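You operate a simulated robot arm through the tools that you are given. There is no shell and no other tool. Be economical: measure what you need, move in short steps, check, and stop when the job is done.

The job below is to be done with a simulated robot arm. You get a single attempt, and the scene is never put back.

Task
Take the green-banded motor and leave it on the white board. Then take the blue filter and put it on the gap in the top row. Then fetch the grey handle and set it on the table top next to the stand. Do these in the order given. Set down upright: green-banded motor, blue filter, grey handle.

The check looks at the end state, three seconds after you hand in, the way a careful person would. Anything else that was tipped, shoved, dropped, spilled or broken makes it a failure.

Robot
A 5-joint arm with a two-finger parallel gripper on a trunk, on a base that drives. Base frame: it is fixed to the floor where the robot stands at the start and does not move with it; the origin is under the middle of the robot, x ahead of it, y to its left, z up; the surface under the hand at the start is at about z = 0.708. Lengths are in m, angles in rad, forces in N, time in s.
It reaches about 1.134 m from its shoulder. Its first joint turns from -2.601 to 2.601 rad. Places, roughly: blue filter [0.75, -10.75, 1]; gap in the top row (27x19 cm) [-0.52, -10.2, 0.92]; green-banded motor (16x16x17 cm) [0.7, 0, 0.8]; grey handle (24x5x9 cm) [-13.4, -1.4, 0.4]; table top next to the stand [-13.9, -5.6, 0.8]; white board (28x20x1 cm) [0.7, -0.9, 0.7]. Payload 1.57 kg.
The TCP is the grasp point between the finger pads, 0.03 m short of the fingertips. In the tool frame z runs along the fingers and y along their closing line. Largest opening 0.11 m; finger width 0.024, thickness 0.012; the body of the gripper, 0.048 by 0.112 m, starts 0.078 m behind the TCP.
Orientation is that of the tool frame in the base frame, as a unit quaternion [x, y, z, w]. With the fingers straight down and closing along the base's y, the tool's x points along the base's -x, its y along +y and its z along -z.

Tools
- The arm moves only by the tool send_rows. Its argument "steps" is a list of rows, each a list of 7 numbers: the gripper command, from -1 (fully open) to 1 (shut), values between in proportion, then the shift along the tool's x, y, z in units of 500 mm (1.0 is 500 mm), then the turn, a rotation vector about the tool's x, y, z in units of 180 degrees (1.0 is 180 degrees). In form: [[jaw, tx, ty, tz, wx, wy, wz], ...]. A call has 1 to 8 rows; each row is the pose to reach, as a shift and turn from the pose commanded when the call began, along the tool's axes at that moment. A call with a number of a shift or a turn outside -1 to 1 is refused whole. A row lasts 0.2 s, in which the tool goes at most 0.05 m and 0.15 rad; a call with a longer step from one row to the next is refused whole, and so is a gripper value outside its range. A pose out of reach is approached as far as the arm can. The call stops where the force on the tool passes 40 N (or 10 N more than at its start, if that is more) or the arm is blocked; 0.2 s more then pass. The fingers move at their own pace (about 0.153 m/s each) and stop on an object; they squeeze with about 39 N. The grip force told is the motor's: it shows also when the fingers shut on nothing. Time passes only in rows, and 0.2 s behind the last, so rows that repeat a pose let the fingers close. The reply holds the time, the measured pose of the TCP, the force on the tool along the base axes, the opening and the grip force, in the units named above and with some noise, with the torque about the TCP (base axes, N m) and any sound that the robot's microphone picked up.
- Cameras (640 x 400 px; columns grow to the right, rows downward): "scene" is now at [0.0235, 0.1413, 1.7464]; the picture's right is [-0.41, -0.91, 0.00], its down [-0.74, 0.33, -0.59] and it looks along [0.53, -0.24, -0.81] (base axes); focal length 262 px, centre (320, 200). "wrist" rides on the gripper at [0.07, 0.016, -0.141] in the tool frame; the picture's right is [-0.23, 0.97, 0.00], its down [-0.86, -0.20, -0.48] and it looks along [-0.47, -0.11, 0.88] (tool axes); focal length 222 px, centre (320, 200). There is no depth. A picture from a camera that has moved, and an enlarged one, comes with that camera's place and axes in the base frame and with its lens. The place of the scene camera against the robot may be out by one fixed shift of up to 0.012 m in any direction.
- camera(camera): a new picture of that camera. The clock stands still meanwhile.
- slide_trunk(by): slides the trunk up (or, below 0, down) by that many m; the arm and the scene camera ride with it, the base frame stays. It gives what a move gives, with no picture.
- base_move(legs): drives the robot by 1 to 6 legs, each [ahead, turn to the left] in m and rad, along the robot's own axes; the way and the turn of a leg run together, so that a leg with both is an arc; at most 1.5 m and 3.142 rad a leg. The arm and the cameras ride along, it lands a little off, and it stops where it bumps. It gives what a move gives.
- aim_head(pan, tilt): turns the head with the scene camera to pan (to the left, within 2.705 rad either way) and tilt (down, from -0.506 to 1.204), counted from straight ahead of the robot. It gives what a move gives.
- inspect(camera, box): a new picture of the part [left, top, right, bottom] of that camera's present view, enlarged. The clock stands still meanwhile.
- finish_job(): hands the job in; it is judged then, once.

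Work in short steps. Places have to be worked out from the pictures, the camera data and where the tool is seen: move nearer, look again, correct. Check each grasp and each placing, and mend what went wrong. You have 165 turns and 120 pictures in all, those below and enlarged ones among them. Open the gripper and draw the arm clear of the work before you hand the job in, unless the task says otherwise; then end with one line.

The tools are called after "Emit:" by a JSON object that holds its "method" and its "body". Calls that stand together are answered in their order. send_rows: Moves the arm, as the interface text tells. Its arguments: {"type":"object","properties":{"steps":{"type":"array","items":{"type":"array","items":{"type":"number"}}}},"required":["steps"]} The other tools are called the same way: slide_trunk (by) slides the trunk up or down; base_move (legs) drives the base; aim_head (pan, tilt) turns the head that bears the scene camera; camera (camera) takes a picture; inspect (camera, box) takes an enlarged picture of a part of a camera's view; finish_job () hands the job in.

At the start:

```text
t: 0.0
position: [0.4448, -0.3937, 1.0472]
tcp_rot: [0.003, 1.0, 0.0, 0.0]
contact_force: [-0.4, 0.4, 0.6]
torque: [0.03, -0.02, 0.02]
opening: 0.1099
gripper_force: 0.2
trunk travel left (down, up): [-0.78, 0.19]
robot x, y, heading: [-0.0018, -0.0087, 0.002]
head pan, tilt: [-0.426, 0.946]
```

scene: 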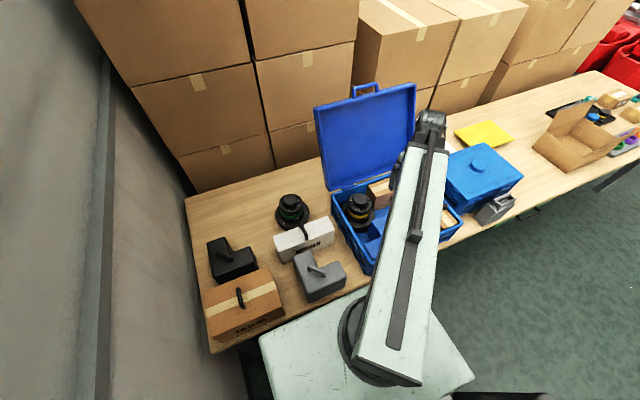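
wrist: 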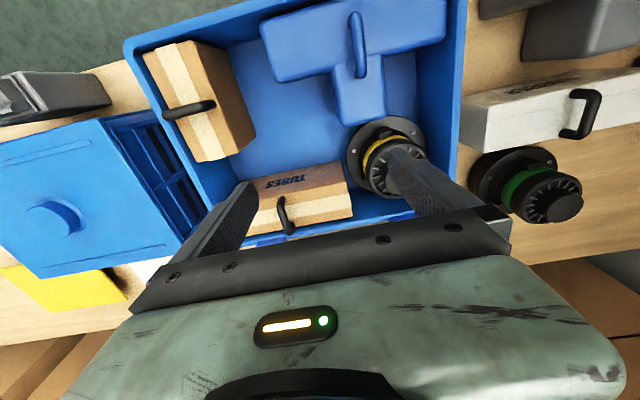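

The green-banded motor is seen left of the blue case. I look closer at it and turn the head toward the white board.

Emit:
{"method": "inspect", "body": {"camera": "scene", "box": [180, 160, 400, 300]}}

Emit:
{"method": "aim_head", "body": {"pan": -0.95, "tilt": 0.75}}

Emit:
{"method": "camera", "body": {"camera": "scene"}}

```text
2.86 times, centred on (290, 230) of scene
camera zoom: at [0.0235, 0.1413, 1.7464], right [-0.41, -0.91, 0.0], down [-0.74, 0.33, -0.59], along [0.53, -0.24, -0.81], focal length 750 px, centre (406, 114)
```

zoom: 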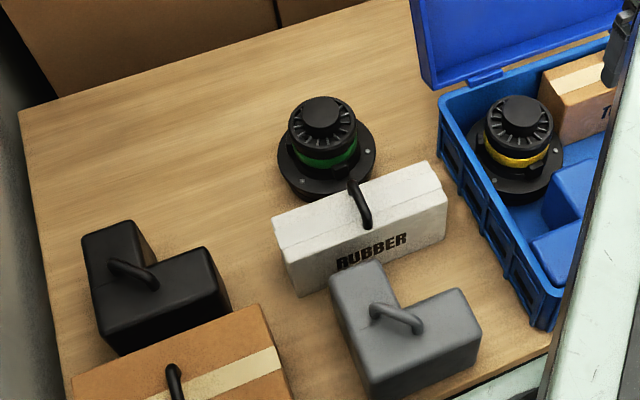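

```text
t: 0.9
position: [0.4437, -0.3944, 1.0471]
tcp_rot: [0.003, 1.0, 0.0, 0.0]
contact_force: [-0.7, 0.3, 0.6]
torque: [0.01, 0.02, 0.05]
opening: 0.11
gripper_force: 0.0
trunk travel left (down, up): [-0.78, 0.19]
robot x, y, heading: [0.0012, -0.0039, 0.003]
head pan, tilt: [-0.949, 0.75]
```

```text
116 pictures are left
camera scene: at [0.0054, 0.104, 1.7616], right [-0.81, -0.58, 0.0], down [-0.4, 0.55, -0.73], along [0.43, -0.59, -0.68], focal length 262 px, centre (320, 200)
```

scene: 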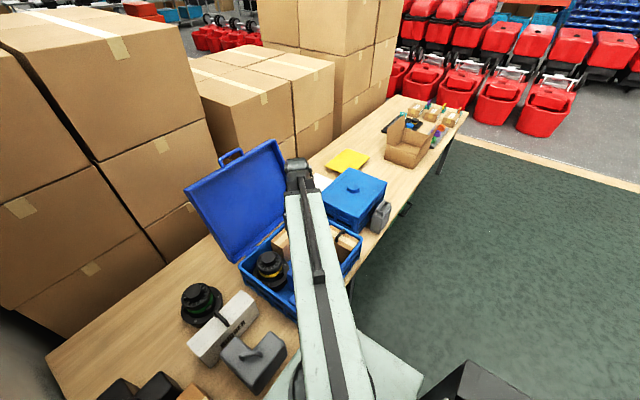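

The motor's top is at about (0.64, 0.0, 0.88). I move the open gripper sideways at its present height toward it, then check with the wrist camera.

Emit:
{"method": "inspect", "body": {"camera": "scene", "box": [280, 80, 480, 240]}}

Emit:
{"method": "send_rows", "body": {"steps": [[-1, 0, 0.097, 0, 0, 0, 0], [-1, 0, 0.194, 0, 0, 0, 0], [-1, 0, 0.291, 0, 0, 0, 0], [-1, 0, 0.388, 0, 0, 0, 0], [-1, 0, 0.485, 0, 0, 0, 0], [-1, 0, 0.582, 0, 0, 0, 0], [-1, 0, 0.679, 0, 0, 0, 0], [-1, 0, 0.776, 0, 0, 0, 0]]}}

Emit:
{"method": "send_rows", "body": {"steps": [[-1, -0.09, 0, 0, 0, 0, 0], [-1, -0.18, 0, 0, 0, 0, 0], [-1, -0.27, 0, 0, 0, 0, 0], [-1, -0.36, 0, 0, 0, 0, 0], [-1, -0.36, 0, 0, 0, 0, 0]]}}

Emit:
{"method": "camera", "body": {"camera": "wrist"}}

```text
2.50 times, centred on (380, 160) of scene
camera zoom: at [0.0054, 0.104, 1.7616], right [-0.81, -0.58, 0.0], down [-0.4, 0.55, -0.73], along [0.43, -0.59, -0.68], focal length 656 px, centre (170, 300)
```

zoom: 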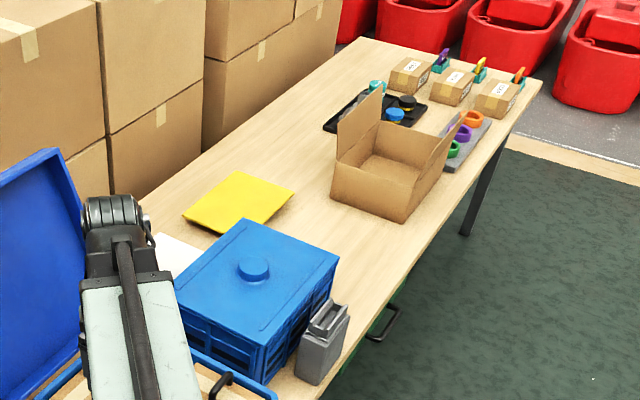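

```text
t: 2.8
position: [0.5729, 0.0005, 1.0468]
tcp_rot: [0.003, 1.0, -0.001, -0.003]
contact_force: [0.2, 0.0, 0.8]
torque: [-0.02, -0.01, -0.05]
opening: 0.11
gripper_force: 0.1
out of reach, approached as far as the arm can: row 1, 2, 3, 4, 5, 6, 7, 8
trunk travel left (down, up): [-0.78, 0.19]
robot x, y, heading: [-0.0018, -0.0067, 0.002]
head pan, tilt: [-0.949, 0.75]
```

```text
t: 4.0
position: [0.7557, -0.0044, 1.0473]
tcp_rot: [0.003, 1.0, 0.0, 0.0]
contact_force: [-0.4, 0.0, 1.1]
torque: [0.01, -0.02, 0.01]
opening: 0.1102
gripper_force: 0.0
out of reach, approached as far as the arm can: row 3
trunk travel left (down, up): [-0.78, 0.19]
robot x, y, heading: [-0.002, -0.0058, -0.003]
head pan, tilt: [-0.949, 0.75]
```

```text
114 pictures are left
camera wrist: at [0.6846, 0.013, 1.1884], right [0.23, 0.97, 0.0], down [0.85, -0.2, 0.48], along [0.47, -0.11, -0.88], focal length 222 px, centre (320, 200)
```

wrist: 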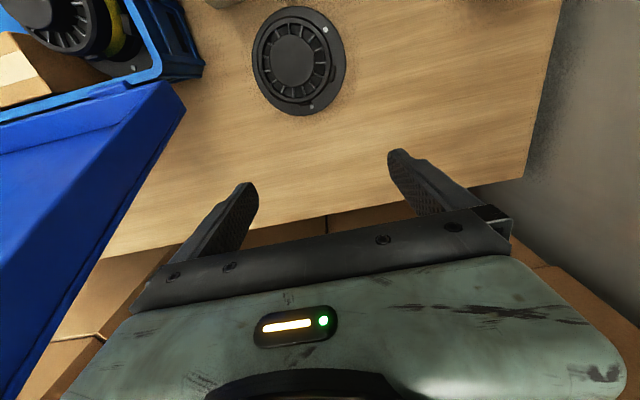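

The motor sits at about (0.657, -0.013). I move over it and down to z≈0.95, then look again.

Emit:
{"method": "send_rows", "body": {"steps": [[-1, 0.08, 0, 0, 0, 0, 0], [-1, 0.15, -0.01, 0, 0, 0, 0], [-1, 0.196, -0.018, 0, 0, 0, 0], [-1, 0.196, -0.018, 0.08, 0, 0, 0], [-1, 0.196, -0.018, 0.14, 0, 0, 0], [-1, 0.196, -0.018, 0.14, 0, 0, 0]]}}

Emit:
{"method": "camera", "body": {"camera": "wrist"}}

Emit:
{"method": "aim_head", "body": {"pan": 0.0, "tilt": 0.95}}

Emit:
{"method": "camera", "body": {"camera": "scene"}}

```text
t: 5.3
position: [0.6585, -0.0147, 1.0468]
tcp_rot: [0.003, 1.0, 0.0, 0.001]
contact_force: [0.1, -0.5, -0.1]
torque: [-0.02, -0.03, 0.04]
opening: 0.1099
gripper_force: 0.0
out of reach, approached as far as the arm can: row 4, 5, 6
trunk travel left (down, up): [-0.78, 0.19]
robot x, y, heading: [0.0011, -0.007, 0.003]
head pan, tilt: [-0.949, 0.75]
```

```text
113 pictures are left
camera wrist: at [0.5877, 0.0033, 1.1885], right [0.23, 0.97, 0.0], down [0.85, -0.2, 0.48], along [0.47, -0.11, -0.88], focal length 222 px, centre (320, 200)
```

wrist: 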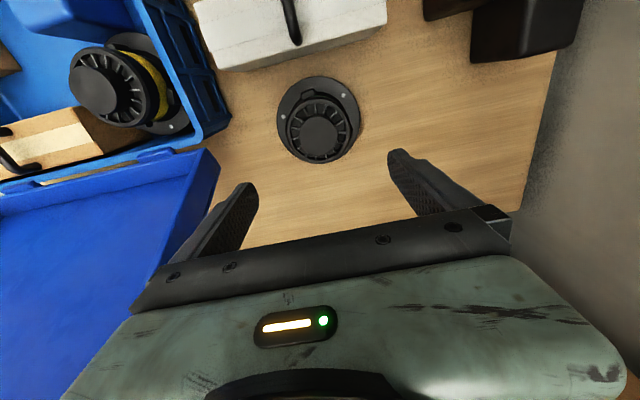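

```text
t: 6.6
position: [0.6586, -0.0145, 1.048]
tcp_rot: [0.002, 1.0, 0.0, -0.001]
contact_force: [-0.7, 0.1, -1.1]
torque: [0.01, 0.02, -0.02]
opening: 0.11
gripper_force: 0.0
trunk travel left (down, up): [-0.78, 0.19]
robot x, y, heading: [-0.0007, -0.0059, 0.002]
head pan, tilt: [0.0, 0.949]
```

```text
112 pictures are left
camera scene: at [0.0299, 0.1714, 1.7461], right [0.0, -1.0, 0.0], down [-0.81, 0.0, -0.58], along [0.58, 0.0, -0.81], focal length 262 px, centre (320, 200)
```

scene: 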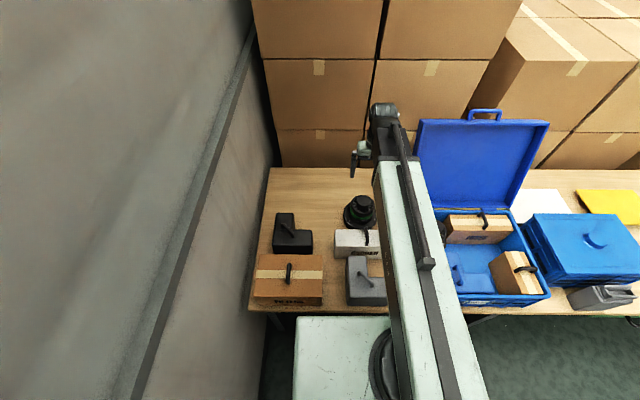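

The arm can't fold lower here, so I lower the trunk by 0.1 m and look again.

Emit:
{"method": "slide_trunk", "body": {"by": -0.1}}

Emit:
{"method": "camera", "body": {"camera": "wrist"}}

Emit:
{"method": "camera", "body": {"camera": "scene"}}

```text
t: 7.9
position: [0.658, -0.0142, 0.9467]
tcp_rot: [0.002, 1.0, 0.0, 0.0]
contact_force: [0.2, -0.4, -0.2]
torque: [0.02, 0.0, -0.01]
opening: 0.11
gripper_force: 0.1
trunk travel left (down, up): [-0.68, 0.29]
robot x, y, heading: [0.0001, -0.0066, 0.009]
head pan, tilt: [0.0, 0.949]
```

```text
111 pictures are left
camera wrist: at [0.5878, 0.0033, 1.0885], right [0.23, 0.97, 0.0], down [0.85, -0.2, 0.48], along [0.47, -0.11, -0.88], focal length 222 px, centre (320, 200)
```

wrist: 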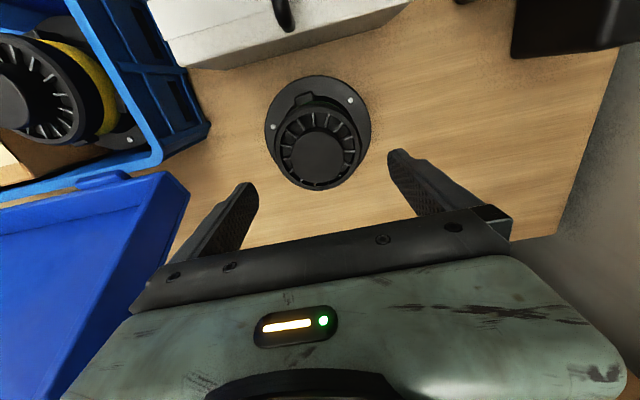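

```text
110 pictures are left
camera scene: at [0.0298, 0.1714, 1.6461], right [0.0, -1.0, 0.0], down [-0.81, 0.0, -0.58], along [0.58, 0.0, -0.81], focal length 262 px, centre (320, 200)
```

scene: 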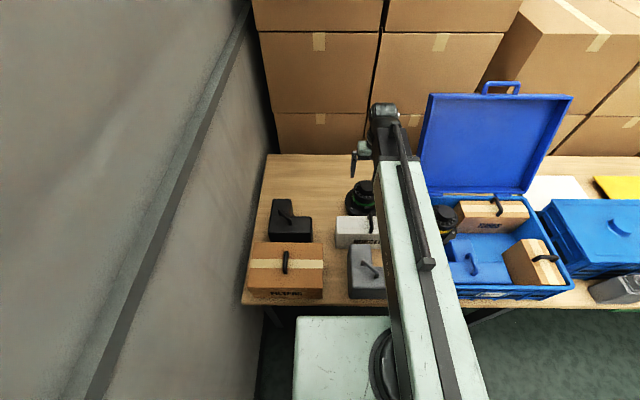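

Fin diameter is about 8.5 cm, centred under the gripper within a few mm. I lower the trunk another 0.055 m so the tips reach the cap height, and check.

Emit:
{"method": "slide_trunk", "body": {"by": -0.055}}

Emit:
{"method": "camera", "body": {"camera": "wrist"}}

Emit:
{"method": "inspect", "body": {"camera": "scene", "box": [310, 80, 430, 240]}}

```text
t: 8.9
position: [0.6583, -0.0147, 0.8921]
tcp_rot: [0.003, 1.0, 0.0, 0.0]
contact_force: [-0.3, -0.1, -1.0]
torque: [-0.02, -0.01, 0.02]
opening: 0.11
gripper_force: 0.1
trunk travel left (down, up): [-0.625, 0.345]
robot x, y, heading: [-0.0014, -0.0061, 0.001]
head pan, tilt: [0.0, 0.949]
```

```text
109 pictures are left
camera wrist: at [0.5877, 0.0033, 1.0335], right [0.23, 0.97, 0.0], down [0.85, -0.2, 0.48], along [0.47, -0.11, -0.88], focal length 222 px, centre (320, 200)
```

wrist: 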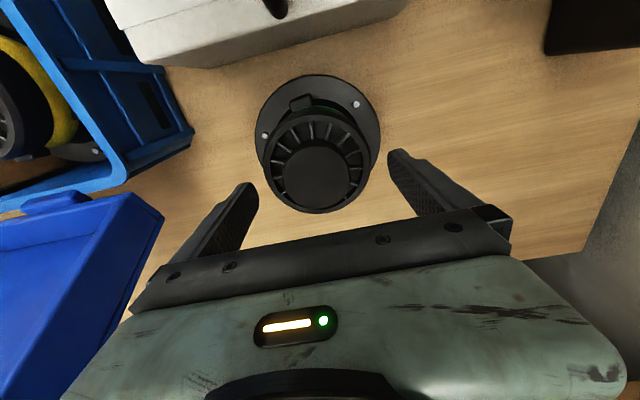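

```text
2.50 times, centred on (370, 160) of scene
camera zoom: at [0.0298, 0.1714, 1.5911], right [0.0, -1.0, 0.0], down [-0.81, 0.0, -0.58], along [0.58, 0.0, -0.81], focal length 656 px, centre (195, 300)
```

zoom: 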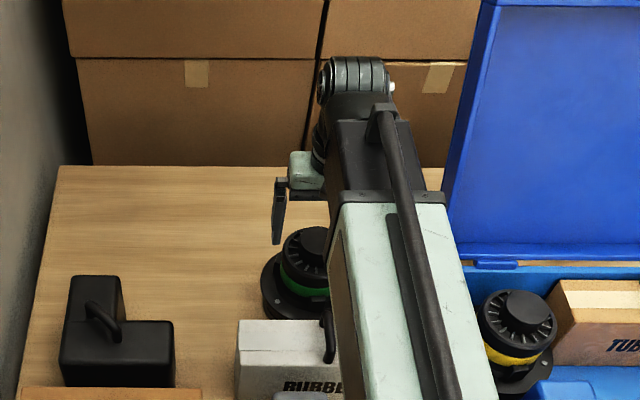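

Triangulated motor top: (0.6545, -0.013, 0.87). I correct x slightly, lower 0.05 m and close.

Emit:
{"method": "send_rows", "body": {"steps": [[-1, 0.008, 0.002, 0, 0, 0, 0]]}}

Emit:
{"method": "slide_trunk", "body": {"by": -0.052}}

Emit:
{"method": "camera", "body": {"camera": "wrist"}}

```text
t: 9.3
position: [0.6546, -0.0127, 0.891]
tcp_rot: [0.001, 1.0, 0.0, 0.0]
contact_force: [-0.7, 0.1, 0.1]
torque: [0.01, 0.0, -0.05]
opening: 0.1101
gripper_force: 0.1
trunk travel left (down, up): [-0.625, 0.345]
robot x, y, heading: [0.0014, -0.0041, 0.0]
head pan, tilt: [0.0, 0.949]
```

```text
t: 10.2
position: [0.6544, -0.0119, 0.8394]
tcp_rot: [0.003, 1.0, 0.0, 0.0]
contact_force: [0.4, -0.2, 0.5]
torque: [-0.01, -0.05, -0.01]
opening: 0.11
gripper_force: 0.1
trunk travel left (down, up): [-0.573, 0.397]
robot x, y, heading: [0.0008, -0.0041, 0.005]
head pan, tilt: [0.0, 0.949]
```

```text
107 pictures are left
camera wrist: at [0.5838, 0.0045, 0.9815], right [0.23, 0.97, 0.0], down [0.85, -0.2, 0.48], along [0.47, -0.11, -0.88], focal length 222 px, centre (320, 200)
```

wrist: 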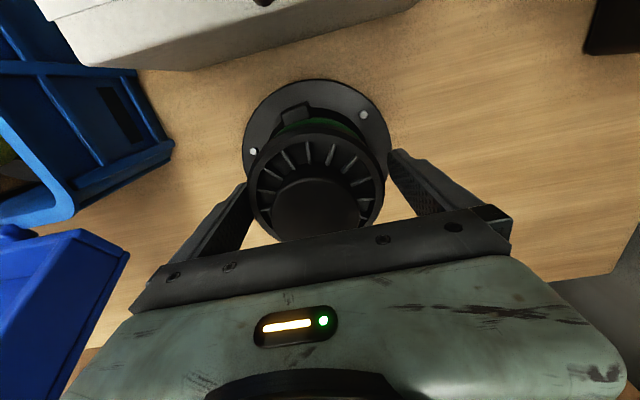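

The motor's fins are between the fingers. I close.

Emit:
{"method": "send_rows", "body": {"steps": [[1, 0, 0, 0, 0, 0, 0], [1, 0, 0, 0, 0, 0, 0], [1, 0, 0, 0, 0, 0, 0]]}}

Emit:
{"method": "slide_trunk", "body": {"by": 0.05}}

Emit:
{"method": "camera", "body": {"camera": "wrist"}}

```text
t: 11.0
position: [0.6557, -0.0134, 0.8388]
tcp_rot: [0.002, 1.0, 0.0, 0.0]
contact_force: [-0.2, -2.3, 0.9]
torque: [0.15, 0.1, -0.1]
opening: 0.0993
gripper_force: 39.0
trunk travel left (down, up): [-0.573, 0.397]
robot x, y, heading: [0.0015, -0.004, -0.0]
head pan, tilt: [0.0, 0.949]
```

```text
t: 11.9
position: [0.6545, -0.0129, 0.8896]
tcp_rot: [0.003, 1.0, -0.001, -0.001]
contact_force: [0.3, -1.1, -12.0]
torque: [-0.06, 0.12, 0.0]
opening: 0.0553
gripper_force: 38.5
trunk travel left (down, up): [-0.623, 0.347]
robot x, y, heading: [0.0008, -0.0019, 0.006]
head pan, tilt: [0.0, 0.949]
```

```text
106 pictures are left
camera wrist: at [0.5846, 0.0045, 1.0309], right [0.23, 0.97, 0.0], down [0.85, -0.2, 0.48], along [0.46, -0.11, -0.88], focal length 222 px, centre (320, 200)
```

wrist: 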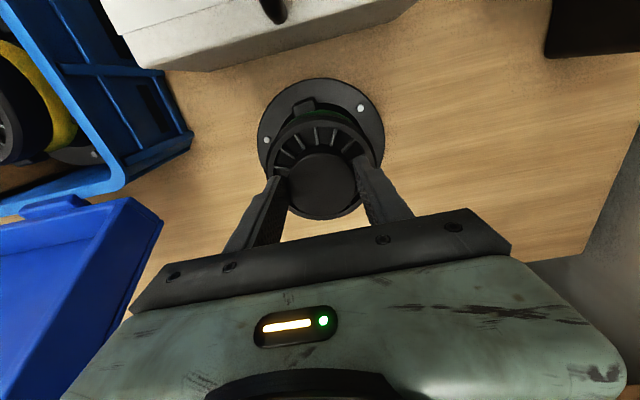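

The fingers slipped up to the cap (0.055 m) and the motor remained on the table. I open, centre, and go deeper so that the fingers hold below the fins.

Emit:
{"method": "send_rows", "body": {"steps": [[-1, 0, 0, 0, 0, 0, 0], [-1, 0, 0, 0, 0, 0, 0], [-1, 0, 0, 0, 0, 0, 0]]}}

Emit:
{"method": "camera", "body": {"camera": "wrist"}}

Emit:
{"method": "slide_trunk", "body": {"by": -0.05}}

Emit:
{"method": "inspect", "body": {"camera": "wrist", "box": [220, 60, 420, 260]}}

```text
t: 12.7
position: [0.6558, -0.0126, 0.89]
tcp_rot: [0.003, 1.0, 0.0, 0.001]
contact_force: [0.5, -0.2, -0.1]
torque: [0.0, -0.01, -0.05]
opening: 0.1098
gripper_force: 0.0
trunk travel left (down, up): [-0.623, 0.347]
robot x, y, heading: [-0.0005, -0.0068, -0.002]
head pan, tilt: [0.0, 0.949]
```

```text
105 pictures are left
camera wrist: at [0.5838, 0.0045, 1.0315], right [0.23, 0.97, 0.0], down [0.85, -0.2, 0.48], along [0.47, -0.11, -0.88], focal length 222 px, centre (320, 200)
```

wrist: 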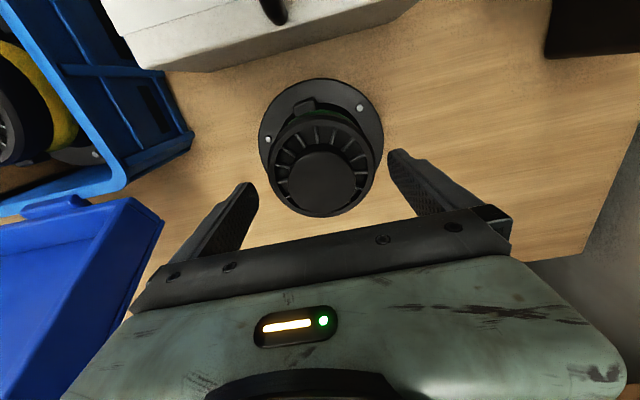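

```text
t: 13.6
position: [0.6544, -0.0127, 0.8394]
tcp_rot: [0.003, 1.0, 0.0, 0.0]
contact_force: [-0.4, -0.2, -0.3]
torque: [-0.01, -0.02, -0.02]
opening: 0.1101
gripper_force: 0.1
trunk travel left (down, up): [-0.573, 0.397]
robot x, y, heading: [0.0006, -0.003, 0.0]
head pan, tilt: [0.0, 0.949]
```

```text
2.00 times, centred on (320, 160) of wrist
camera zoom: at [0.5838, 0.0045, 0.9815], right [0.23, 0.97, 0.0], down [0.85, -0.2, 0.48], along [0.47, -0.11, -0.88], focal length 444 px, centre (320, 280)
```

zoom: 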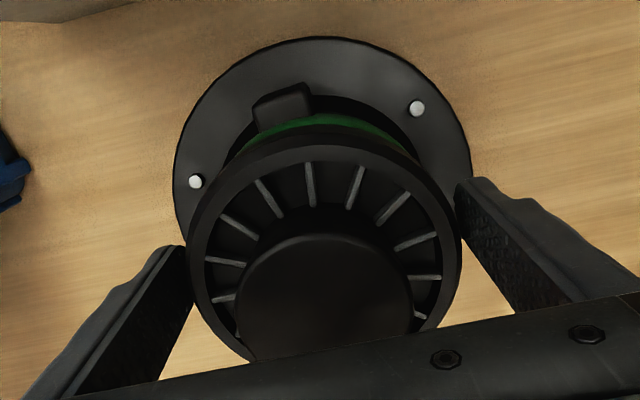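

The head rim overhangs the green band. I lower 0.028 m more, grip, and lift only slightly to test.

Emit:
{"method": "slide_trunk", "body": {"by": -0.028}}

Emit:
{"method": "send_rows", "body": {"steps": [[1, 0, 0, 0, 0, 0, 0], [1, 0, 0, 0, 0, 0, 0], [1, 0, 0, 0, 0, 0, 0], [1, 0, 0, 0, 0, 0, 0]]}}

Emit:
{"method": "slide_trunk", "body": {"by": 0.015}}

Emit:
{"method": "camera", "body": {"camera": "wrist"}}

```text
t: 14.4
position: [0.6541, -0.0126, 0.8122]
tcp_rot: [0.003, 1.0, 0.001, 0.001]
contact_force: [0.1, -1.0, 0.9]
torque: [0.05, 0.02, 0.0]
opening: 0.1098
gripper_force: 0.1
trunk travel left (down, up): [-0.545, 0.425]
robot x, y, heading: [0.0024, -0.0107, 0.003]
head pan, tilt: [0.0, 0.949]
```

```text
t: 15.4
position: [0.6545, -0.0125, 0.8115]
tcp_rot: [0.003, 1.0, -0.001, 0.0]
contact_force: [-0.8, 0.9, 0.9]
torque: [0.14, 0.08, -0.01]
opening: 0.0997
gripper_force: 39.0
trunk travel left (down, up): [-0.545, 0.425]
robot x, y, heading: [0.0031, -0.0037, -0.001]
head pan, tilt: [0.0, 0.949]
```

```text
t: 16.0
position: [0.6547, -0.0117, 0.8264]
tcp_rot: [0.003, 1.0, -0.001, -0.001]
contact_force: [0.1, -0.3, -12.8]
torque: [0.04, 0.05, 0.0]
opening: 0.0997
gripper_force: 38.8
trunk travel left (down, up): [-0.56, 0.41]
robot x, y, heading: [-0.0003, -0.0038, 0.006]
head pan, tilt: [0.0, 0.949]
```

```text
103 pictures are left
camera wrist: at [0.5845, 0.0045, 0.968], right [0.23, 0.97, 0.0], down [0.85, -0.2, 0.48], along [0.46, -0.11, -0.88], focal length 222 px, centre (320, 200)
```

wrist: 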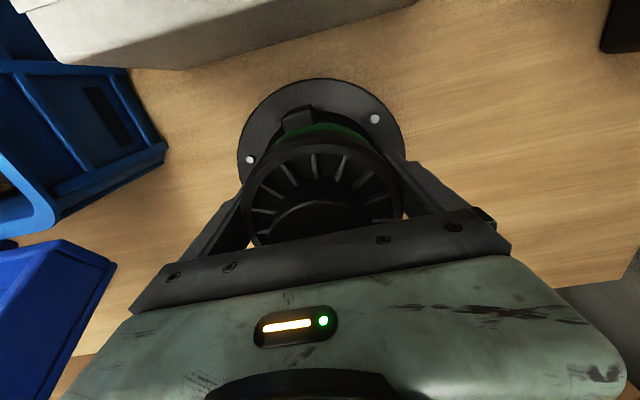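

The opening holds and the load is 12.8 N. I lift a bit more and check for slip.

Emit:
{"method": "slide_trunk", "body": {"by": 0.04}}

Emit:
{"method": "camera", "body": {"camera": "wrist"}}

```text
t: 16.8
position: [0.654, -0.0132, 0.8673]
tcp_rot: [0.002, 1.0, -0.001, 0.0]
contact_force: [-0.7, -0.2, -12.2]
torque: [0.01, 0.11, 0.02]
opening: 0.0996
gripper_force: 38.8
trunk travel left (down, up): [-0.6, 0.37]
robot x, y, heading: [0.0047, -0.0048, 0.002]
head pan, tilt: [0.0, 0.949]
```

```text
102 pictures are left
camera wrist: at [0.5846, 0.0045, 1.008], right [0.23, 0.97, 0.0], down [0.85, -0.2, 0.48], along [0.46, -0.11, -0.88], focal length 222 px, centre (320, 200)
```

wrist: 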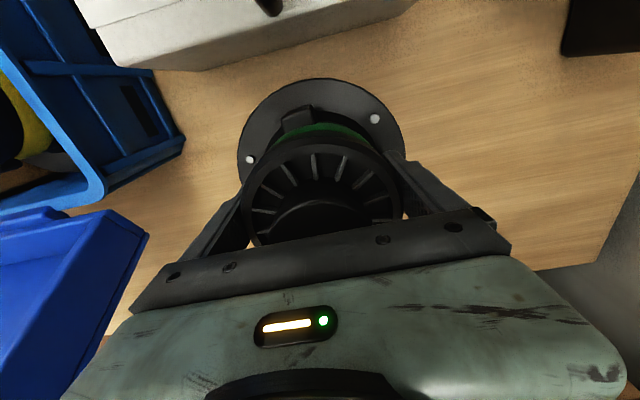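

The motor is held firmly (12.5 N, no slip). I raise the trunk and look to the right and rear to plan the drive to the board.

Emit:
{"method": "slide_trunk", "body": {"by": 0.3}}

Emit:
{"method": "aim_head", "body": {"pan": -0.8, "tilt": 0.7}}

Emit:
{"method": "camera", "body": {"camera": "scene"}}

Emit:
{"method": "aim_head", "body": {"pan": -2.4, "tilt": 0.5}}

Emit:
{"method": "camera", "body": {"camera": "scene"}}

```text
t: 19.8
position: [0.6561, -0.0142, 1.1669]
tcp_rot: [0.003, 1.0, 0.001, -0.002]
contact_force: [-0.5, 0.8, -11.6]
torque: [-0.03, 0.07, -0.02]
opening: 0.0996
gripper_force: 39.3
trunk travel left (down, up): [-0.9, 0.07]
robot x, y, heading: [-0.0004, -0.004, 0.005]
head pan, tilt: [0.0, 0.949]
```

```text
t: 21.0
position: [0.6567, -0.0131, 1.1672]
tcp_rot: [0.003, 1.0, -0.001, 0.0]
contact_force: [-0.3, 0.1, -12.7]
torque: [0.02, 0.06, -0.02]
opening: 0.0995
gripper_force: 39.4
trunk travel left (down, up): [-0.9, 0.07]
robot x, y, heading: [-0.0025, -0.004, 0.003]
head pan, tilt: [-0.799, 0.7]
```

```text
101 pictures are left
camera scene: at [0.0179, 0.1106, 1.8859], right [-0.72, -0.7, 0.0], down [-0.45, 0.46, -0.76], along [0.53, -0.55, -0.64], focal length 262 px, centre (320, 200)
```

scene: 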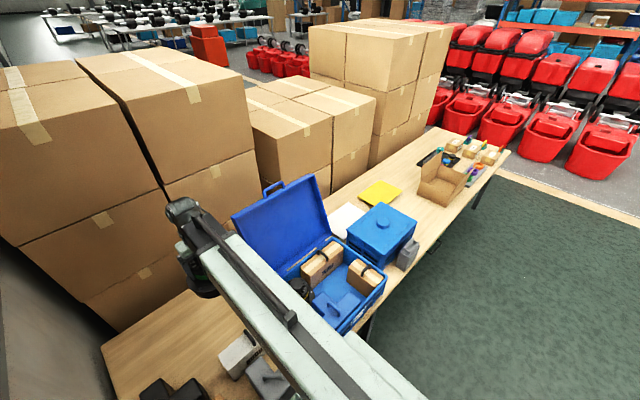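

```text
t: 22.6
position: [0.6551, -0.0139, 1.1661]
tcp_rot: [0.003, 1.0, 0.0, -0.001]
contact_force: [0.2, -0.5, -12.0]
torque: [0.02, 0.11, 0.0]
opening: 0.0995
gripper_force: 39.0
trunk travel left (down, up): [-0.9, 0.07]
robot x, y, heading: [0.0029, -0.0075, 0.003]
head pan, tilt: [-2.4, 0.499]
```

```text
100 pictures are left
camera scene: at [-0.1084, 0.1098, 1.9037], right [-0.68, 0.74, 0.0], down [0.35, 0.32, -0.88], along [-0.65, -0.59, -0.48], focal length 262 px, centre (320, 200)
```

scene: 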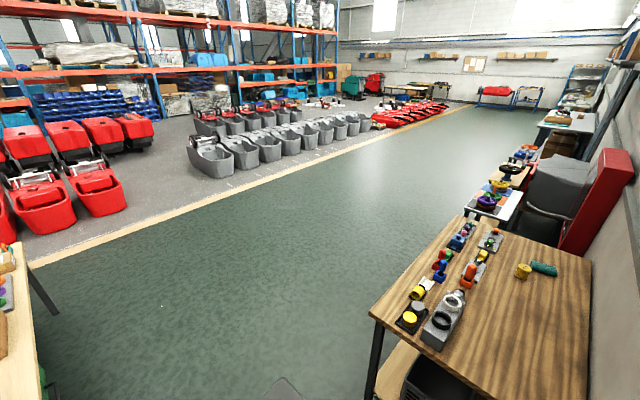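

The floor to the right is open; a table stands behind at x≈-0.93. I back up 0.3 m, turn right, drive along the table and turn to face it again at y≈-0.85.

Emit:
{"method": "base_move", "body": {"legs": [[-0.3, 0], [0, -1.5708], [0.85, 0], [0, 1.5708]]}}

Emit:
{"method": "aim_head", "body": {"pan": 0.0, "tilt": 0.7}}

Emit:
{"method": "camera", "body": {"camera": "scene"}}

```text
t: 36.4
position: [0.3659, -0.8822, 1.1656]
tcp_rot: [0.01, 1.0, 0.001, -0.001]
contact_force: [0.7, -0.6, -12.6]
torque: [0.01, 0.08, 0.01]
opening: 0.0994
gripper_force: 38.4
trunk travel left (down, up): [-0.9, 0.07]
robot x, y, heading: [-0.2889, -0.8998, -0.027]
head pan, tilt: [-2.4, 0.499]
```

```text
t: 38.6
position: [0.3655, -0.8817, 1.1663]
tcp_rot: [0.011, 1.0, 0.0, -0.001]
contact_force: [-0.3, 0.1, -11.8]
torque: [-0.01, 0.08, 0.02]
opening: 0.0997
gripper_force: 39.5
trunk travel left (down, up): [-0.9, 0.07]
robot x, y, heading: [-0.2891, -0.8983, -0.028]
head pan, tilt: [0.0, 0.7]
```

```text
99 pictures are left
camera scene: at [-0.2424, -0.7226, 1.8859], right [-0.02, -1.0, 0.0], down [-0.64, 0.02, -0.76], along [0.76, -0.02, -0.64], focal length 262 px, centre (320, 200)
```

scene: 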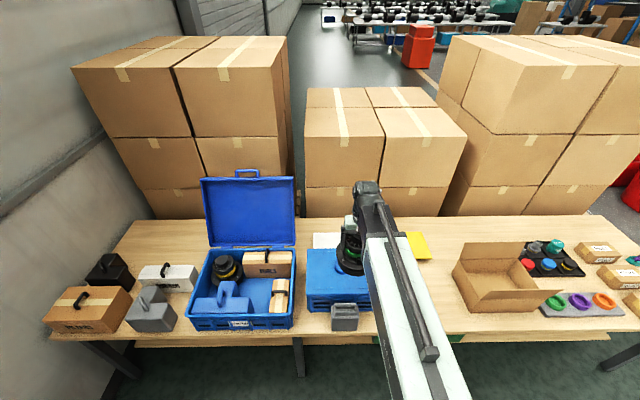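

The board lies behind the blue box, partly hidden by the gripper. I zoom in on it.

Emit:
{"method": "inspect", "body": {"camera": "scene", "box": [290, 190, 450, 290]}}

Emit:
{"method": "base_move", "body": {"legs": [[0.27, 0]]}}

Emit:
{"method": "camera", "body": {"camera": "wrist"}}

Emit:
{"method": "camera", "body": {"camera": "scene"}}

```text
4.00 times, centred on (370, 240) of scene
camera zoom: at [-0.2424, -0.7226, 1.8859], right [-0.02, -1.0, 0.0], down [-0.64, 0.02, -0.76], along [0.76, -0.02, -0.64], focal length 1050 px, centre (120, 40)
```

zoom: 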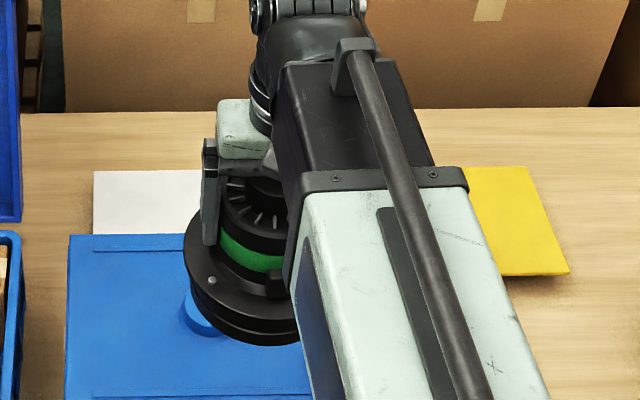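

```text
t: 40.5
position: [0.6385, -0.8876, 1.1669]
tcp_rot: [0.01, 1.0, 0.001, 0.0]
contact_force: [0.7, -0.5, -12.0]
torque: [0.0, 0.11, -0.01]
opening: 0.0997
gripper_force: 38.9
trunk travel left (down, up): [-0.9, 0.07]
robot x, y, heading: [-0.0167, -0.9057, -0.022]
head pan, tilt: [0.0, 0.7]
```

```text
97 pictures are left
camera wrist: at [0.5691, -0.8693, 1.3076], right [0.25, 0.97, 0.0], down [0.85, -0.22, 0.48], along [0.46, -0.12, -0.88], focal length 222 px, centre (320, 200)
```

wrist: 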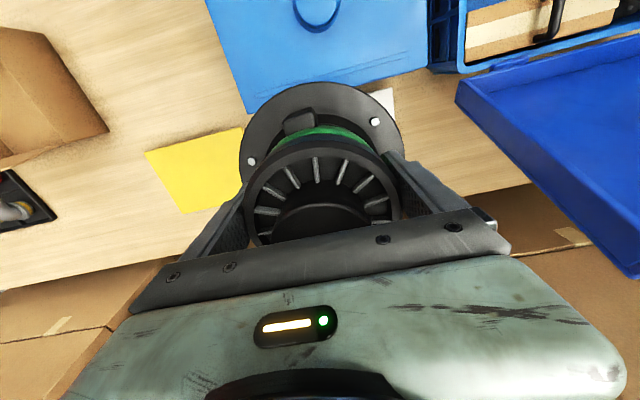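

```text
96 pictures are left
camera scene: at [0.0318, -0.7291, 1.8858], right [-0.02, -1.0, 0.0], down [-0.65, 0.02, -0.76], along [0.76, -0.02, -0.65], focal length 262 px, centre (320, 200)
```

scene: 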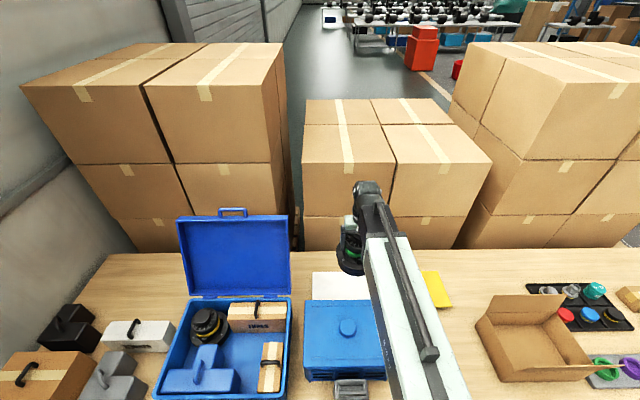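

Board estimated at x 0.63–0.84, y −0.99…−0.71; centre about (0.74, -0.85). I move the motor above the centre and lower partway.

Emit:
{"method": "send_rows", "body": {"steps": [[1, -0.05, 0.02, 0, 0, 0, 0], [1, -0.1, 0.04, 0, 0, 0, 0], [1, -0.15, 0.06, 0, 0, 0, 0], [1, -0.2, 0.078, 0, 0, 0, 0], [1, -0.2, 0.078, 0, 0, 0, 0]]}}

Emit:
{"method": "camera", "body": {"camera": "wrist"}}

Emit:
{"method": "slide_trunk", "body": {"by": -0.22}}

Emit:
{"method": "camera", "body": {"camera": "wrist"}}

Emit:
{"method": "inspect", "body": {"camera": "scene", "box": [280, 180, 460, 340]}}

```text
t: 41.7
position: [0.739, -0.8493, 1.1665]
tcp_rot: [0.01, 1.0, -0.001, -0.001]
contact_force: [0.9, 0.1, -12.0]
torque: [0.02, 0.08, -0.03]
opening: 0.0993
gripper_force: 39.0
trunk travel left (down, up): [-0.9, 0.07]
robot x, y, heading: [-0.0193, -0.9041, -0.027]
head pan, tilt: [0.0, 0.7]
```

```text
95 pictures are left
camera wrist: at [0.6682, -0.8316, 1.3079], right [0.25, 0.97, 0.0], down [0.85, -0.22, 0.48], along [0.46, -0.12, -0.88], focal length 222 px, centre (320, 200)
```

wrist: 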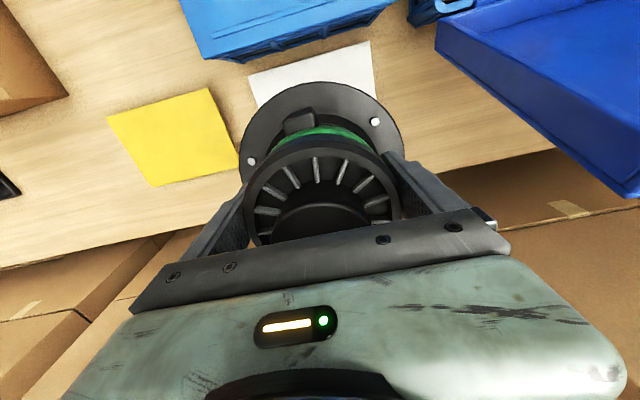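

```text
t: 44.0
position: [0.7391, -0.8506, 0.9474]
tcp_rot: [0.01, 1.0, -0.001, -0.001]
contact_force: [0.6, 0.8, -12.1]
torque: [-0.02, 0.1, -0.03]
opening: 0.0995
gripper_force: 38.5
trunk travel left (down, up): [-0.68, 0.29]
robot x, y, heading: [-0.0169, -0.9061, -0.026]
head pan, tilt: [0.0, 0.7]
```

```text
94 pictures are left
camera wrist: at [0.6681, -0.8318, 1.0879], right [0.25, 0.97, 0.0], down [0.85, -0.22, 0.48], along [0.46, -0.12, -0.88], focal length 222 px, centre (320, 200)
```

wrist: 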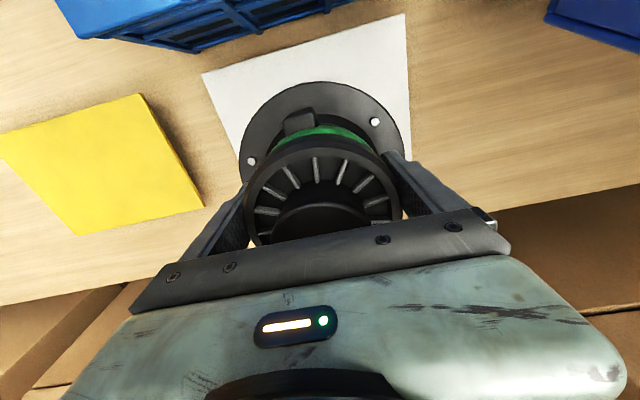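

```text
2.50 times, centred on (370, 260) of scene
camera zoom: at [0.0306, -0.7291, 1.6659], right [-0.02, -1.0, 0.0], down [-0.64, 0.02, -0.76], along [0.76, -0.02, -0.64], focal length 656 px, centre (195, 50)
```

zoom: 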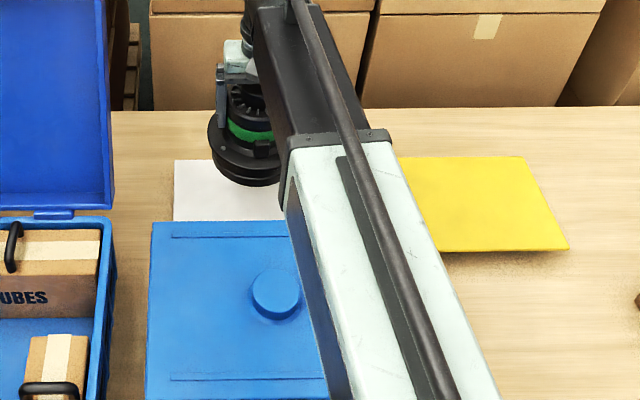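

Board centre is refined to (0.72, -0.85). I shift 17 mm back in x and lower near the board.

Emit:
{"method": "send_rows", "body": {"steps": [[1, 0.034, 0, 0, 0, 0, 0], [1, 0.034, 0, 0, 0, 0, 0]]}}

Emit:
{"method": "slide_trunk", "body": {"by": -0.115}}

Emit:
{"method": "slide_trunk", "body": {"by": -0.008}}

Emit:
{"method": "camera", "body": {"camera": "wrist"}}

```text
t: 44.6
position: [0.7221, -0.8488, 0.9461]
tcp_rot: [0.01, 1.0, 0.0, 0.001]
contact_force: [-0.2, -0.2, -11.5]
torque: [0.01, 0.1, 0.01]
opening: 0.0997
gripper_force: 39.3
trunk travel left (down, up): [-0.68, 0.29]
robot x, y, heading: [-0.0194, -0.9077, -0.025]
head pan, tilt: [0.0, 0.7]
```

```text
t: 45.9
position: [0.7192, -0.8494, 0.8436]
tcp_rot: [0.01, 1.0, 0.0, 0.004]
contact_force: [-1.5, -0.3, 61.5]
torque: [-0.09, 0.38, 0.05]
opening: 0.0994
gripper_force: 38.6
trunk travel left (down, up): [-0.574, 0.396]
robot x, y, heading: [-0.0175, -0.9034, -0.027]
head pan, tilt: [0.0, 0.7]
stopped: the force on the tool passed its limit at 161 N (the readings are from after the stop); the commanded pose is now the measured one
```

```text
t: 46.2
position: [0.7191, -0.85, 0.845]
tcp_rot: [0.011, 1.0, 0.0, 0.003]
contact_force: [-2.3, -0.7, 60.9]
torque: [0.11, 0.23, 0.03]
opening: 0.0995
gripper_force: 39.2
trunk travel left (down, up): [-0.574, 0.396]
robot x, y, heading: [-0.0156, -0.9074, -0.025]
head pan, tilt: [0.0, 0.7]
stopped: the force on the tool passed its limit at 83 N (the readings are from after the stop); the commanded pose is now the measured one
```

```text
92 pictures are left
camera wrist: at [0.6478, -0.8314, 0.9859], right [0.25, 0.97, 0.0], down [0.85, -0.22, 0.48], along [0.47, -0.12, -0.87], focal length 222 px, centre (320, 200)
```

wrist: 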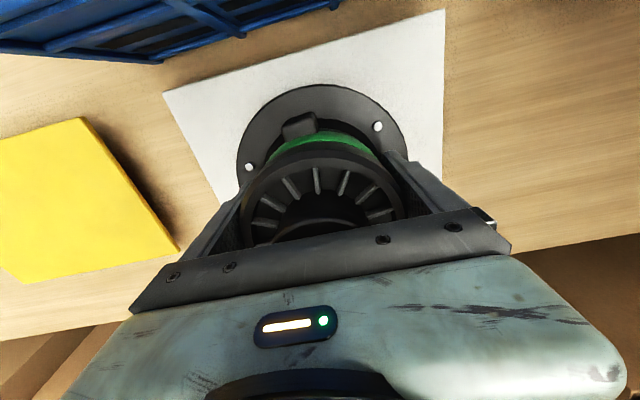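

Contact earlier than expected, with 61 N pressing. I relieve the press by raising the trunk slightly and look from the scene camera.

Emit:
{"method": "slide_trunk", "body": {"by": 0.004}}

Emit:
{"method": "inspect", "body": {"camera": "scene", "box": [290, 210, 410, 310]}}

```text
t: 46.7
position: [0.7221, -0.8497, 0.8456]
tcp_rot: [0.01, 1.0, 0.0, 0.002]
contact_force: [-7.7, -0.2, 10.8]
torque: [0.05, -0.12, 0.03]
opening: 0.0995
gripper_force: 38.8
trunk travel left (down, up): [-0.578, 0.392]
robot x, y, heading: [-0.0168, -0.9058, -0.027]
head pan, tilt: [0.0, 0.7]
```

```text
4.00 times, centred on (350, 260) of scene
camera zoom: at [0.0274, -0.7293, 1.5634], right [-0.02, -1.0, 0.0], down [-0.64, 0.02, -0.77], along [0.77, -0.02, -0.64], focal length 1050 px, centre (200, -40)
```

zoom: 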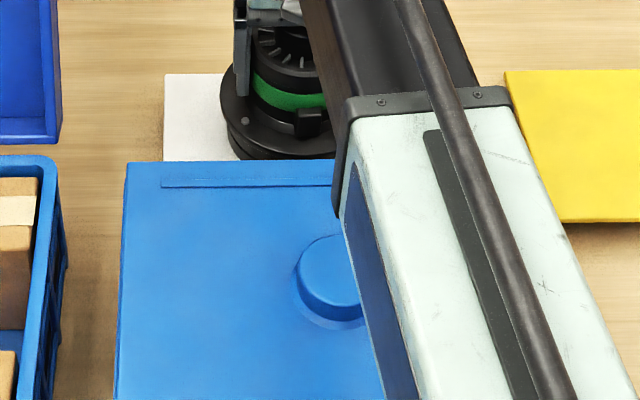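

The motor stands on the white board, clear of the box. I relieve slightly more and open the fingers.

Emit:
{"method": "slide_trunk", "body": {"by": 0.001}}

Emit:
{"method": "send_rows", "body": {"steps": [[-1, 0, 0, 0, 0, 0, 0], [-1, 0, 0, 0, 0, 0, 0], [-1, 0, 0, 0, 0, 0, 0]]}}

Emit:
{"method": "camera", "body": {"camera": "wrist"}}

```text
t: 47.2
position: [0.7232, -0.8491, 0.8463]
tcp_rot: [0.01, 1.0, 0.0, 0.0]
contact_force: [-2.7, 0.8, -5.4]
torque: [0.08, -0.15, 0.0]
opening: 0.0999
gripper_force: 38.4
trunk travel left (down, up): [-0.579, 0.391]
robot x, y, heading: [-0.0151, -0.9077, -0.027]
head pan, tilt: [0.0, 0.7]
```

```text
t: 48.0
position: [0.7239, -0.8489, 0.8459]
tcp_rot: [0.01, 1.0, 0.0, 0.001]
contact_force: [0.3, -0.1, -1.3]
torque: [0.05, -0.03, -0.03]
opening: 0.1103
gripper_force: 0.1
trunk travel left (down, up): [-0.579, 0.391]
robot x, y, heading: [-0.0201, -0.9029, -0.025]
head pan, tilt: [0.0, 0.7]
```

```text
90 pictures are left
camera wrist: at [0.652, -0.8312, 0.9872], right [0.25, 0.97, 0.0], down [0.85, -0.22, 0.48], along [0.47, -0.12, -0.88], focal length 222 px, centre (320, 200)
```

wrist: 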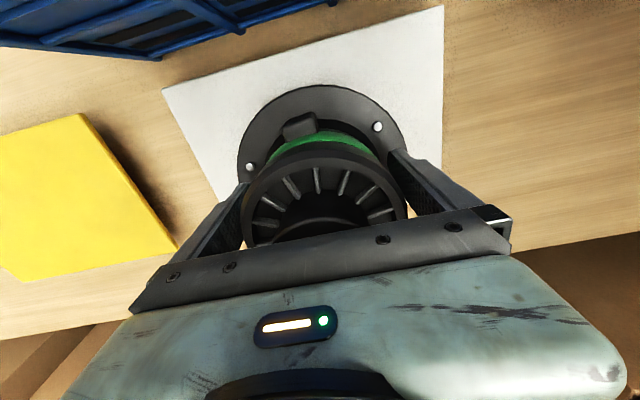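

Released. I raise the trunk clear and verify the motor's position.

Emit:
{"method": "slide_trunk", "body": {"by": 0.2}}

Emit:
{"method": "camera", "body": {"camera": "wrist"}}

Emit:
{"method": "slide_trunk", "body": {"by": 0.12}}

Emit:
{"method": "inspect", "body": {"camera": "scene", "box": [260, 190, 460, 330]}}

```text
t: 50.2
position: [0.7241, -0.8504, 1.045]
tcp_rot: [0.011, 1.0, 0.0, 0.002]
contact_force: [-0.9, 0.1, 1.0]
torque: [0.01, 0.03, 0.02]
opening: 0.1098
gripper_force: 0.2
trunk travel left (down, up): [-0.779, 0.191]
robot x, y, heading: [-0.0188, -0.9011, -0.024]
head pan, tilt: [0.0, 0.7]
```

```text
89 pictures are left
camera wrist: at [0.652, -0.8312, 1.1872], right [0.25, 0.97, 0.0], down [0.85, -0.22, 0.48], along [0.47, -0.12, -0.88], focal length 222 px, centre (320, 200)
```

wrist: 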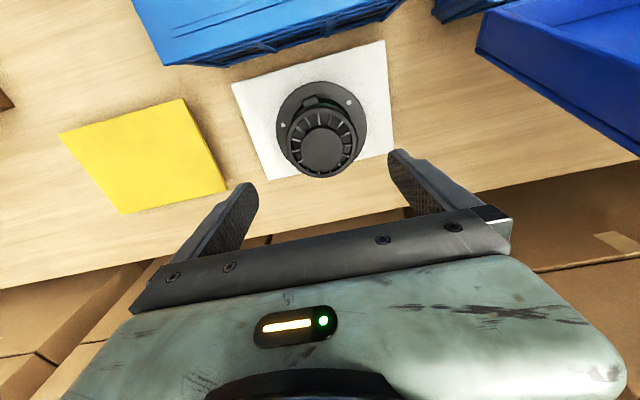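

```text
t: 51.7
position: [0.7229, -0.85, 1.167]
tcp_rot: [0.011, 1.0, 0.0, 0.002]
contact_force: [-0.5, 0.0, -1.1]
torque: [0.02, -0.01, 0.0]
opening: 0.1102
gripper_force: 0.1
trunk travel left (down, up): [-0.899, 0.071]
robot x, y, heading: [-0.0171, -0.9062, -0.025]
head pan, tilt: [0.0, 0.7]
```

```text
2.86 times, centred on (360, 260) of scene
camera zoom: at [0.0295, -0.7291, 1.8849], right [-0.02, -1.0, 0.0], down [-0.64, 0.02, -0.76], along [0.76, -0.02, -0.64], focal length 750 px, centre (206, 29)
```

zoom: 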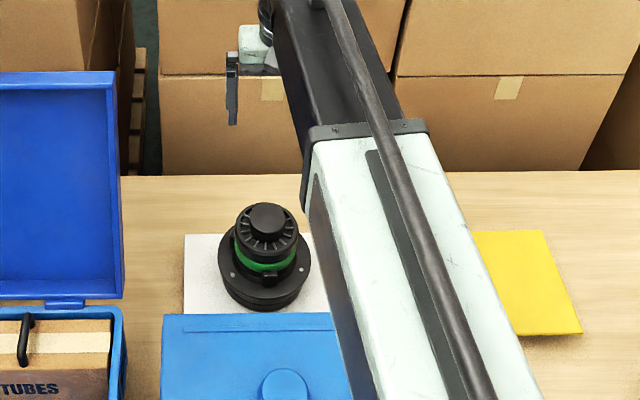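

Motor is upright on the board. Next, I back away from the table, turn right (toward -y) and look down the path toward the filter.

Emit:
{"method": "base_move", "body": {"legs": [[-0.4, 0], [0, -1.545]]}}

Emit:
{"method": "aim_head", "body": {"pan": 0.0, "tilt": 0.3}}

Emit:
{"method": "camera", "body": {"camera": "scene"}}

```text
t: 58.0
position: [-0.3493, -1.6337, 1.1671]
tcp_rot: [0.705, 0.709, -0.001, 0.001]
contact_force: [1.1, 0.3, 0.6]
torque: [0.0, 0.02, -0.03]
opening: 0.1099
gripper_force: 0.1
trunk travel left (down, up): [-0.899, 0.071]
robot x, y, heading: [-0.3941, -0.8944, -1.565]
head pan, tilt: [0.0, 0.7]
```

```text
t: 58.8
position: [-0.35, -1.6334, 1.1666]
tcp_rot: [0.705, 0.709, -0.001, 0.002]
contact_force: [0.1, 0.3, 0.3]
torque: [0.0, 0.0, 0.01]
opening: 0.11
gripper_force: 0.1
trunk travel left (down, up): [-0.899, 0.071]
robot x, y, heading: [-0.3948, -0.8945, -1.557]
head pan, tilt: [0.0, 0.3]
```

```text
87 pictures are left
camera scene: at [-0.2213, -0.9349, 1.9211], right [-1.0, -0.01, 0.0], down [0.0, 0.3, -0.95], along [0.01, -0.95, -0.3], focal length 262 px, centre (320, 200)
```

scene: 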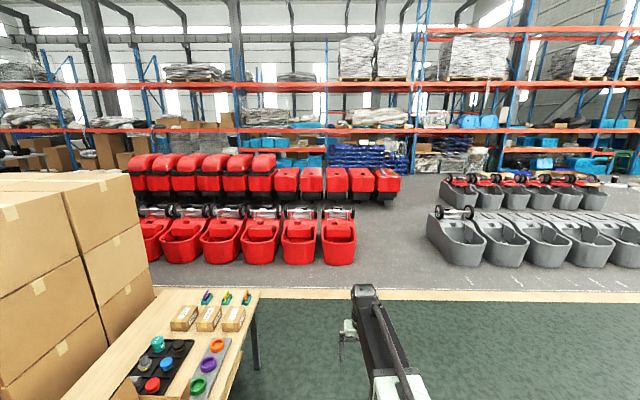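

The way is partly blocked by trolleys; I zoom in on the aisle between red and grey ones.

Emit:
{"method": "inspect", "body": {"camera": "scene", "box": [250, 110, 490, 280]}}

Emit:
{"method": "inspect", "body": {"camera": "scene", "box": [440, 100, 640, 280]}}

```text
2.35 times, centred on (370, 195) of scene
camera zoom: at [-0.2213, -0.9349, 1.9211], right [-1.0, -0.01, 0.0], down [0.0, 0.3, -0.95], along [0.01, -0.95, -0.3], focal length 618 px, centre (202, 212)
```

zoom: 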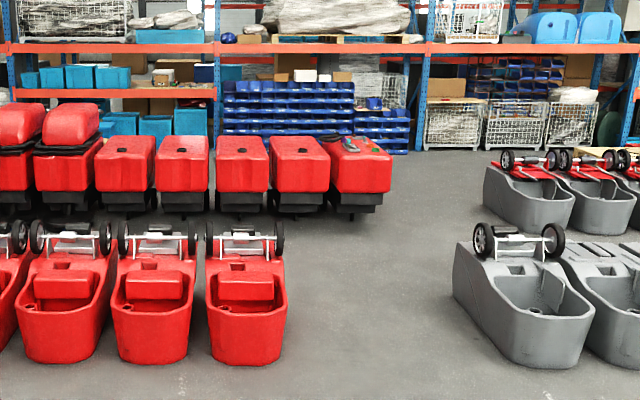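

```text
2.22 times, centred on (540, 190) of scene
camera zoom: at [-0.2213, -0.9349, 1.9211], right [-1.0, -0.01, 0.0], down [0.0, 0.3, -0.95], along [0.01, -0.95, -0.3], focal length 583 px, centre (-169, 222)
```

zoom: 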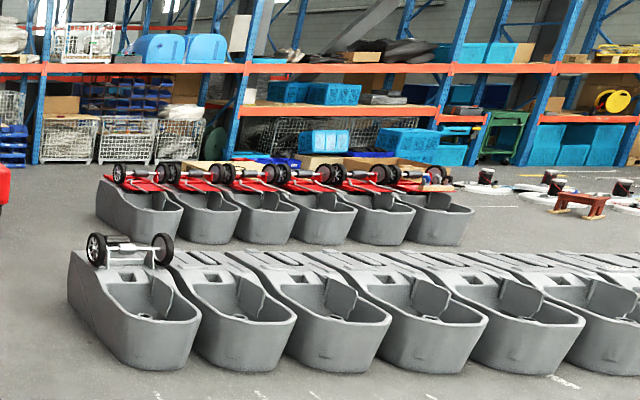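

The rack with blue bins at y≈-10 is reachable through the aisle between the red and grey trolleys. I drive to its mouth at about (-1.33, -3.2), with the head facing forward.

Emit:
{"method": "base_move", "body": {"legs": [[0, -0.378], [1.25, 0], [1.25, 0], [0, 0.368]]}}

Emit:
{"method": "aim_head", "body": {"pan": 0.0, "tilt": 0.45}}

Emit:
{"method": "camera", "body": {"camera": "scene"}}

```text
t: 73.4
position: [-1.2835, -3.9715, 1.1669]
tcp_rot: [0.715, 0.699, -0.001, 0.001]
contact_force: [-0.5, 0.7, -0.2]
torque: [-0.01, -0.04, -0.01]
opening: 0.1099
gripper_force: 0.1
trunk travel left (down, up): [-0.899, 0.071]
robot x, y, heading: [-1.3116, -3.2319, -1.594]
head pan, tilt: [0.0, 0.3]
```

```text
t: 74.1
position: [-1.2841, -3.9727, 1.1662]
tcp_rot: [0.715, 0.7, -0.001, 0.002]
contact_force: [0.4, 0.1, -1.1]
torque: [0.01, 0.01, 0.0]
opening: 0.1102
gripper_force: 0.0
trunk travel left (down, up): [-0.899, 0.071]
robot x, y, heading: [-1.3141, -3.2342, -1.591]
head pan, tilt: [0.0, 0.45]
```

```text
84 pictures are left
camera scene: at [-1.1416, -3.2771, 1.9073], right [-1.0, 0.02, 0.0], down [0.01, 0.43, -0.9], along [-0.02, -0.9, -0.43], focal length 262 px, centre (320, 200)
```

scene: 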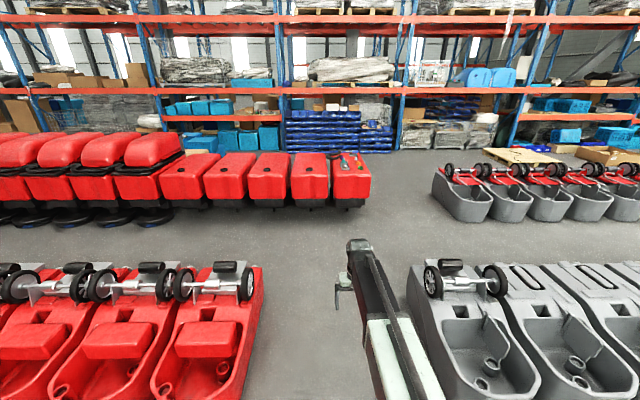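

The aisle is about 1.25 m wide, with a lateral corridor at y≈-6 and a gap between row-2 red and grey around x≈-2.5. I drive there.

Emit:
{"method": "base_move", "body": {"legs": [[1.35, 0.01], [1.35, 0], [0, -1.56], [1.13, 0], [0, 1.57]]}}

Emit:
{"method": "camera", "body": {"camera": "scene"}}

```text
t: 100.2
position: [-2.4993, -6.5924, 1.1658]
tcp_rot: [0.729, 0.685, -0.001, 0.001]
contact_force: [-0.5, -0.7, -0.1]
torque: [0.01, -0.03, -0.01]
opening: 0.11
gripper_force: 0.1
trunk travel left (down, up): [-0.899, 0.071]
robot x, y, heading: [-2.5252, -5.8536, -1.635]
head pan, tilt: [0.0, 0.45]
```

```text
83 pictures are left
camera scene: at [-2.3566, -5.9029, 1.9072], right [-1.0, 0.07, 0.0], down [0.03, 0.43, -0.9], along [-0.07, -0.9, -0.43], focal length 262 px, centre (320, 200)
```

scene: 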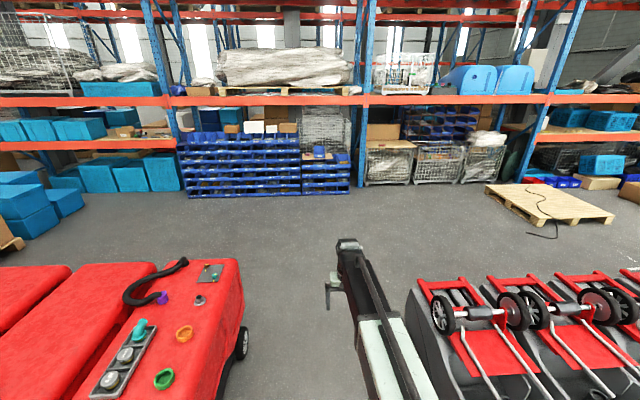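

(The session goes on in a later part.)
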